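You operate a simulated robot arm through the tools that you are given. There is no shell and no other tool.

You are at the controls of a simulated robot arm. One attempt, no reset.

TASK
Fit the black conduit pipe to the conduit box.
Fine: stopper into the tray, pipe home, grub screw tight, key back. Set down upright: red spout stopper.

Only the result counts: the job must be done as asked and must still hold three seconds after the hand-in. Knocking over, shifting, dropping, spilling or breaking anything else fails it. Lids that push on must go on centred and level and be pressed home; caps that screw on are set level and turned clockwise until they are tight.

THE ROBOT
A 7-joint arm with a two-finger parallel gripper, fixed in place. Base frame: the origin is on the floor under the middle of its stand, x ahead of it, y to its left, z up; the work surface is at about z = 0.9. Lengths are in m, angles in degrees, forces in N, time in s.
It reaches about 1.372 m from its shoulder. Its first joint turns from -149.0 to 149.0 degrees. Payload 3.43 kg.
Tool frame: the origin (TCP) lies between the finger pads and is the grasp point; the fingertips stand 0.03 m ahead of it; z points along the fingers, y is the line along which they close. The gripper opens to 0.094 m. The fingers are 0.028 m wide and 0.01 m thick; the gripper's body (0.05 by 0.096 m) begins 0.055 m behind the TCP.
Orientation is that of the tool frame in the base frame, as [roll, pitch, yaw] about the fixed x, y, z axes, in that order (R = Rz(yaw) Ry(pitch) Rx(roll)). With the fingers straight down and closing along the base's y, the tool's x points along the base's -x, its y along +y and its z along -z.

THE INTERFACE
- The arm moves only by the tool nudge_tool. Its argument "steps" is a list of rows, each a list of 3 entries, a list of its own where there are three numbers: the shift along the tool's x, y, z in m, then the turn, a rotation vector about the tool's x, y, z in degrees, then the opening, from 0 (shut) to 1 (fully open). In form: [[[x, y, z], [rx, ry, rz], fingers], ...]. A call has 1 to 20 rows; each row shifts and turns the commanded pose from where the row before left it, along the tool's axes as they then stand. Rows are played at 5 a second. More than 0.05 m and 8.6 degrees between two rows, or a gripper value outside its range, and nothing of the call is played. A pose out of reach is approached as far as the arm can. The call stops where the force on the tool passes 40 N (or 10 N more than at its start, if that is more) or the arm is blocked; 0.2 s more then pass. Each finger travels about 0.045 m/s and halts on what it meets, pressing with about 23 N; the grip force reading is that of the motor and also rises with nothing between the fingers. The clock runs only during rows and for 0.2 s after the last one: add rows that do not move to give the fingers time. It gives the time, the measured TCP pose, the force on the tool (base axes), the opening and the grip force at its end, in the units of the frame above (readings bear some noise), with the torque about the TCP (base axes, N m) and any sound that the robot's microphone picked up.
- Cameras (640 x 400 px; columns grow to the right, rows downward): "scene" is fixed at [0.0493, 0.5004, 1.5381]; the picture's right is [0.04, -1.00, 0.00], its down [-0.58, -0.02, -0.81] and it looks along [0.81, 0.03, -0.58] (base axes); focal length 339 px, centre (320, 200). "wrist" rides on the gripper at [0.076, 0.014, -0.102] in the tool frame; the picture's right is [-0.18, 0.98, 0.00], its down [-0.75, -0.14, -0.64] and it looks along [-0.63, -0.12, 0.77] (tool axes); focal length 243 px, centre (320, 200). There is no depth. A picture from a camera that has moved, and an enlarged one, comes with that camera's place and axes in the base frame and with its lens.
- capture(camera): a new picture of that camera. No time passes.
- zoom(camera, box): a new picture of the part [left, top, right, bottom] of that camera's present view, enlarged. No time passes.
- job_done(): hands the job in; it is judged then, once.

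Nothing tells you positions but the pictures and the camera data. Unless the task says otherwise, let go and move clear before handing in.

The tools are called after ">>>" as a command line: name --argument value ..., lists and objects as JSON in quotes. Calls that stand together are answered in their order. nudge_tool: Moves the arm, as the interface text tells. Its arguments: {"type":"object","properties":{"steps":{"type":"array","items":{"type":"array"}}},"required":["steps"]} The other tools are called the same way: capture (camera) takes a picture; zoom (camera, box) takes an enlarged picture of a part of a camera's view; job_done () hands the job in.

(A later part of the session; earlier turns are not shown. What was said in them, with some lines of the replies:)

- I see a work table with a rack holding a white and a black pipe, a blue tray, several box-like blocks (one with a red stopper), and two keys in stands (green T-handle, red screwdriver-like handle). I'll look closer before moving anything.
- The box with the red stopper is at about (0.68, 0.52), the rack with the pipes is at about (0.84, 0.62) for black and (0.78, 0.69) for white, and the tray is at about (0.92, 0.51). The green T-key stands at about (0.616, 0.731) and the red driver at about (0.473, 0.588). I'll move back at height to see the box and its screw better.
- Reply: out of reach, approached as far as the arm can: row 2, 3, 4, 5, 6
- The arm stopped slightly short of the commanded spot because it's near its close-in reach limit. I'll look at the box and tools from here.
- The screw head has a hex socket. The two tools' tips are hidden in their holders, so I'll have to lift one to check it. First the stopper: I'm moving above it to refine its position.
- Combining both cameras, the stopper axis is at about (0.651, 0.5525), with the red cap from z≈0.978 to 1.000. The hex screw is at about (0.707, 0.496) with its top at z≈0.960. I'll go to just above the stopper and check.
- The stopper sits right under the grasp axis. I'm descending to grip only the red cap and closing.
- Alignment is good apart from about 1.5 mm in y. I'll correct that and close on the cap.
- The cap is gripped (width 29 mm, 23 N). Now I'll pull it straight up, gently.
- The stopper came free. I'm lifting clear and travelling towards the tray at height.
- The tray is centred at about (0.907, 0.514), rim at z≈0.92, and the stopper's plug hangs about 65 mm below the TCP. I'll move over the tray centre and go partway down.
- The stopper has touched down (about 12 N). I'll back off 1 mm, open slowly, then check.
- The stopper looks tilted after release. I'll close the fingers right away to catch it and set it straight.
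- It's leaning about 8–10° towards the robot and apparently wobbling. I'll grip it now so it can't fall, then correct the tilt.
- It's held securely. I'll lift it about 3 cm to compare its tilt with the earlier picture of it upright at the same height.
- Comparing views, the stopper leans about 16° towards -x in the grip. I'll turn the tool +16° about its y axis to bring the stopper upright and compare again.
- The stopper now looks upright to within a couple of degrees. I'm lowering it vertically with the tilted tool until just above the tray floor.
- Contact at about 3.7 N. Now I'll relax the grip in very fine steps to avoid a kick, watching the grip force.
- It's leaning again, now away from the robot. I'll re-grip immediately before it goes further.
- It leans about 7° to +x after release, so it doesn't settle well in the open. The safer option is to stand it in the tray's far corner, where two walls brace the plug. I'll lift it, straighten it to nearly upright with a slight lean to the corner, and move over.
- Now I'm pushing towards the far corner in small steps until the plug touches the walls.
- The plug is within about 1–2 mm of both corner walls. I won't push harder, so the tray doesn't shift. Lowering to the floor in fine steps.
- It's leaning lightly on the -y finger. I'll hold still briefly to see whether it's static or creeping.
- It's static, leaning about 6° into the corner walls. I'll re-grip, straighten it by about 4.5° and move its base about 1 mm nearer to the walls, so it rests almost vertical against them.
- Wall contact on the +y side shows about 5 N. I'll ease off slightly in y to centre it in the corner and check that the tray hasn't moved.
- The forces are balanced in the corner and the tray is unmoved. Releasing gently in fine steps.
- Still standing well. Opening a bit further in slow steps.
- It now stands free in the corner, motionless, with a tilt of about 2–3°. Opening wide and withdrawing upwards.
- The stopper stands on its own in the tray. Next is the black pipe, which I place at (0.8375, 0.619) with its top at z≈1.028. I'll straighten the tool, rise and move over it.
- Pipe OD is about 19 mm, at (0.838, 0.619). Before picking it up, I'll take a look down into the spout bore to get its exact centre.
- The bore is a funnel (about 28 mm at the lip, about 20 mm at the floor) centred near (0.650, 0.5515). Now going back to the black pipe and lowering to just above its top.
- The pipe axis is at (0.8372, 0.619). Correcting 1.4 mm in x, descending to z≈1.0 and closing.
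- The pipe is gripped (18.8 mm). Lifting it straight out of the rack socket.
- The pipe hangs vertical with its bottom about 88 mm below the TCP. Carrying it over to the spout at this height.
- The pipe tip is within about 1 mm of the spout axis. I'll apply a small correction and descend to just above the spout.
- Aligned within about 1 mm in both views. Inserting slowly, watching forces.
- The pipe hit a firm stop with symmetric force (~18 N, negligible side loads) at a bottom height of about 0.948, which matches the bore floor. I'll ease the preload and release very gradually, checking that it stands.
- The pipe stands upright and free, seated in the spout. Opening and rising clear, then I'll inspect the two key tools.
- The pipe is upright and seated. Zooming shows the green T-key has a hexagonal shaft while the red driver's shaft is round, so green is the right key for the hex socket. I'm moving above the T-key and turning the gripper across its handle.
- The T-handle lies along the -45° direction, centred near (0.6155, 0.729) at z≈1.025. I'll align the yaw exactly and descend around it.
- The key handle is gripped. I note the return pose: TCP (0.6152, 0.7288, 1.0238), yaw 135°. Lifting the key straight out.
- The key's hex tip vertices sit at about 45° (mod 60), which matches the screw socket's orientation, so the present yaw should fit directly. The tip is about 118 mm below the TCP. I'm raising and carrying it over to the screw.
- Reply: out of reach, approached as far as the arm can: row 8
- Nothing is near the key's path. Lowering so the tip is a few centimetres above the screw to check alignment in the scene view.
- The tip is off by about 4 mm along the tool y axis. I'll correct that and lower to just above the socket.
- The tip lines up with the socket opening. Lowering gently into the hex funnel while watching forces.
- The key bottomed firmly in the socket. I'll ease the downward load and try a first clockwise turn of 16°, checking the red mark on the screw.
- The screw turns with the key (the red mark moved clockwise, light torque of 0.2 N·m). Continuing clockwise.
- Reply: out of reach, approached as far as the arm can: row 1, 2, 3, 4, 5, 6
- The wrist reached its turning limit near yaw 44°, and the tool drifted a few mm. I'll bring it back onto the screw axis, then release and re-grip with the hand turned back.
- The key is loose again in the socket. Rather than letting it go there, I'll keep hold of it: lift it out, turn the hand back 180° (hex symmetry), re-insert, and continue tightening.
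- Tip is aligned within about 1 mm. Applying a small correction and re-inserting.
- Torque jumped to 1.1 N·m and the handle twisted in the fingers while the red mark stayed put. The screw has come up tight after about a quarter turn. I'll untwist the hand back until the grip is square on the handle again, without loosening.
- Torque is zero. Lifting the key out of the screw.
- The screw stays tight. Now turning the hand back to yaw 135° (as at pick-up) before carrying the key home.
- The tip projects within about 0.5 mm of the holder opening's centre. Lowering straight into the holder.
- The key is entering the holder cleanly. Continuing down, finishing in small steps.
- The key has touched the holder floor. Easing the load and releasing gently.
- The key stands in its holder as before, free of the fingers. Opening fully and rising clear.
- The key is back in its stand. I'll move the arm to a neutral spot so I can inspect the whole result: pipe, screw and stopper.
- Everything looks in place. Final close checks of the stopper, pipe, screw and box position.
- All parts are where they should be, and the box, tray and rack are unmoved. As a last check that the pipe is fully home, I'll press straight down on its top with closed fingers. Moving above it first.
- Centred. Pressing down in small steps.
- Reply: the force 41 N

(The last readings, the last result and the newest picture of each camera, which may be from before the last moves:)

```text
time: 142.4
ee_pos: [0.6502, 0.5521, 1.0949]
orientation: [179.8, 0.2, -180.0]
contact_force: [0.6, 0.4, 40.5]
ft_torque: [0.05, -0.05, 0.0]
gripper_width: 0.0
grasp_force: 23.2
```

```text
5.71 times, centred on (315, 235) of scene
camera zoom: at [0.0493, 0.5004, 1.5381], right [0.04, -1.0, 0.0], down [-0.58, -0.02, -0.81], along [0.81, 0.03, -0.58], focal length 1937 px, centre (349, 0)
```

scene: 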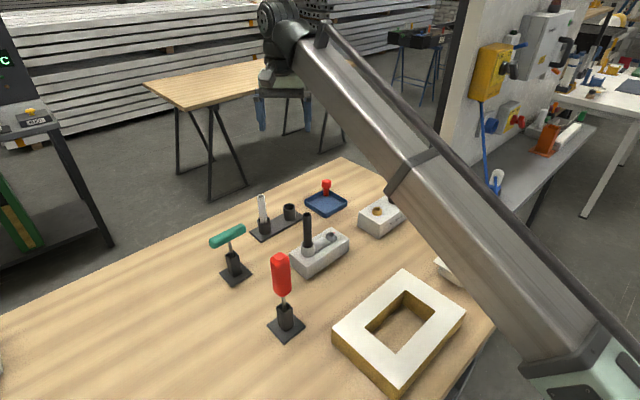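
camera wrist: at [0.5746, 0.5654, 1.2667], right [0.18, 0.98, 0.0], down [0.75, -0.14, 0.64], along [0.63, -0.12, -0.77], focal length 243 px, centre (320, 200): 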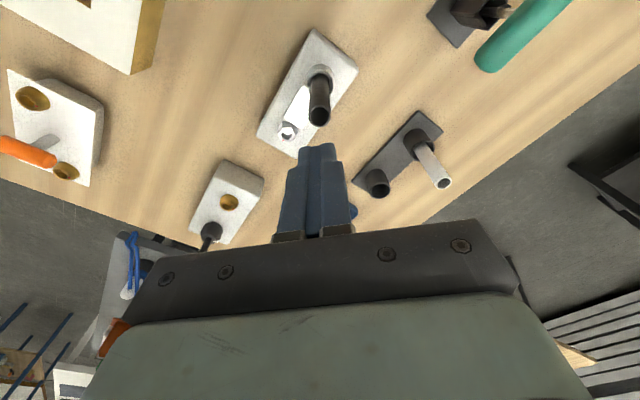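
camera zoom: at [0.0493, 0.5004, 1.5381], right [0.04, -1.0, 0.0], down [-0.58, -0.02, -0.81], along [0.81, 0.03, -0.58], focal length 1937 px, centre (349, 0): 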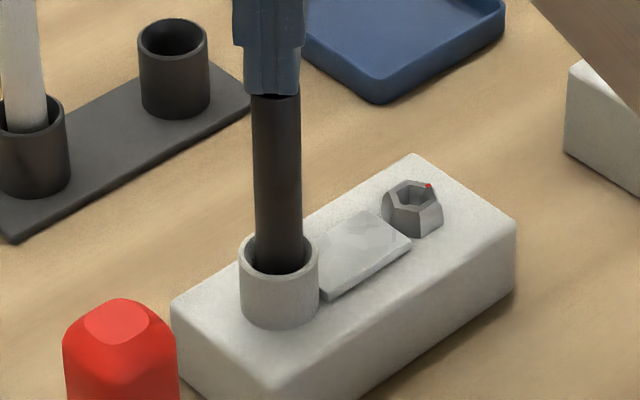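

The pipe doesn't yield at 40 N, so it is firmly home. Backing off straight up and moving clear.

>>> nudge_tool --steps '[[[0, 0, -0.003], [0, 0, 0], 0], [[0, 0, -0.01], [0, 0, 0], 0], [[0, 0, -0.03], [0, 0, 0], 0], [[0, 0, -0.03], [0, 0, 0], 0.2], [[-0.026, 0.011, -0.015], [0, 0, 0], 0.5], [[-0.026, 0.011, -0.015], [0, 0, 0], 0.7], [[-0.026, 0.011, -0.015], [0, 0, 0], 0.9], [[-0.026, 0.011, -0.015], [0, 0, 0], 1], [[-0.025, 0.0104, -0.01], [0, 0, 0], 1], [[0, 0, 0], [0, 0, 0], 1], [[0, 0, 0], [0, 0, 0], 1]]'

>>> capture --camera "scene"

>>> zoom --camera "scene" --box '[200, 160, 440, 310]'

>>> zoom --camera "scene" --box '[298, 208, 346, 260]'

>>> zoom --camera "wrist" --box '[180, 0, 420, 200]'

```text
time: 144.8
ee_pos: [0.779, 0.6064, 1.2364]
orientation: [-180.0, 0.1, -180.0]
contact_force: [1.5, 0.1, 0.3]
ft_torque: [0.01, -0.02, -0.02]
gripper_width: 0.0939
grasp_force: 0.1
```

```text
taken
```

scene: 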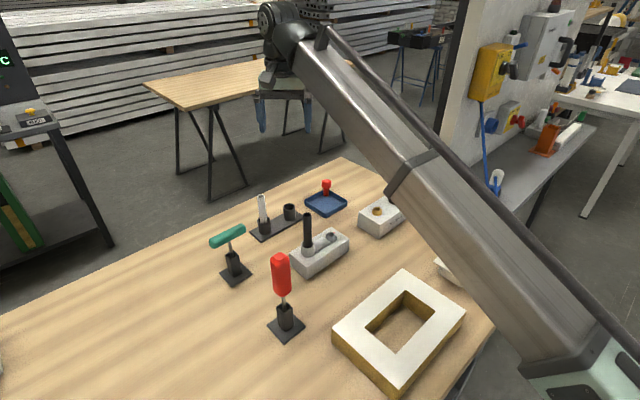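

```text
2.67 times, centred on (320, 235) of scene
camera zoom: at [0.0493, 0.5004, 1.5381], right [0.04, -1.0, 0.0], down [-0.58, -0.02, -0.81], along [0.81, 0.03, -0.58], focal length 904 px, centre (320, 107)
```

zoom: 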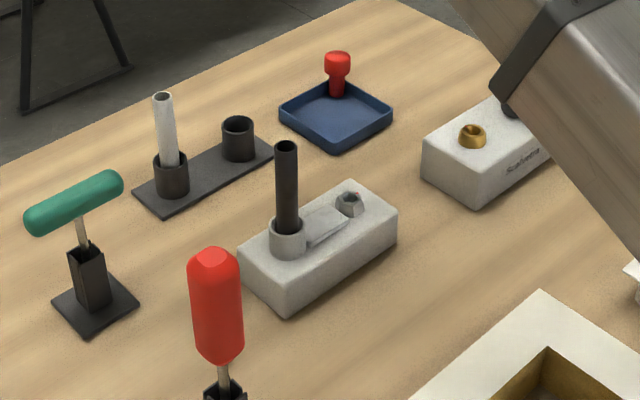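

```text
7.69 times, centred on (322, 234) of scene
camera zoom: at [0.0493, 0.5004, 1.5381], right [0.04, -1.0, 0.0], down [-0.58, -0.02, -0.81], along [0.81, 0.03, -0.58], focal length 2608 px, centre (305, -62)
```

zoom: 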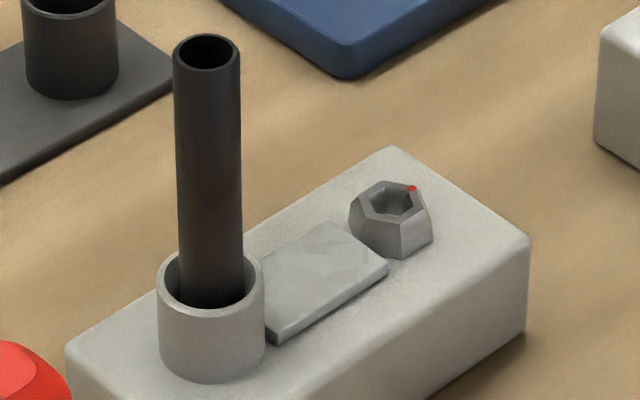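

```text
2.00 times, centred on (300, 100) of wrist
camera zoom: at [0.7031, 0.6202, 1.3393], right [0.18, 0.98, 0.0], down [0.75, -0.14, 0.64], along [0.63, -0.12, -0.77], focal length 485 px, centre (360, 400)
```

zoom: 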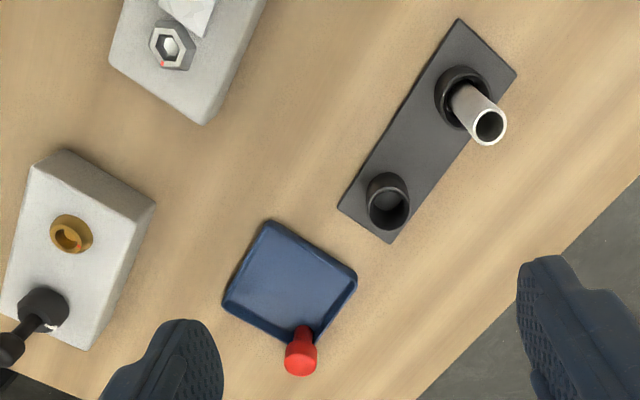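

The black pipe is seated upright in the box and did not yield to a 40 N press. The grub screw came up tight and the green hex key is back in its stand. The red stopper stands upright in the tray, leaning slightly against the corner. The other items look unmoved and the arm is clear, so I'm handing in.

>>> job_done

```text
The job is handed in.
```

The black conduit pipe is fitted to the conduit box, and I've handed the job in. I don't know yet how it was judged.

- **Stopper:** It stands upright in the far corner of the tray, leaning about 2–3° against the walls. It wouldn't stand on its own in the open part of the tray: it tilted both times I let go. I caught it each time, and it never fell.
- **Pipe:** It is upright in the spout and fully home; pressing down on it with 40 N did not move it.
- **Grub screw:** I turned it clockwise about 84° with the green hex key. It then held against about 1.1 N·m without turning further, so I took it as tight.
- **Key:** The green T-handle key is back upright in its stand.

In the final pictures, the box, rack, tray and everything else visible looked unmoved. The arm is clear, with the gripper open.
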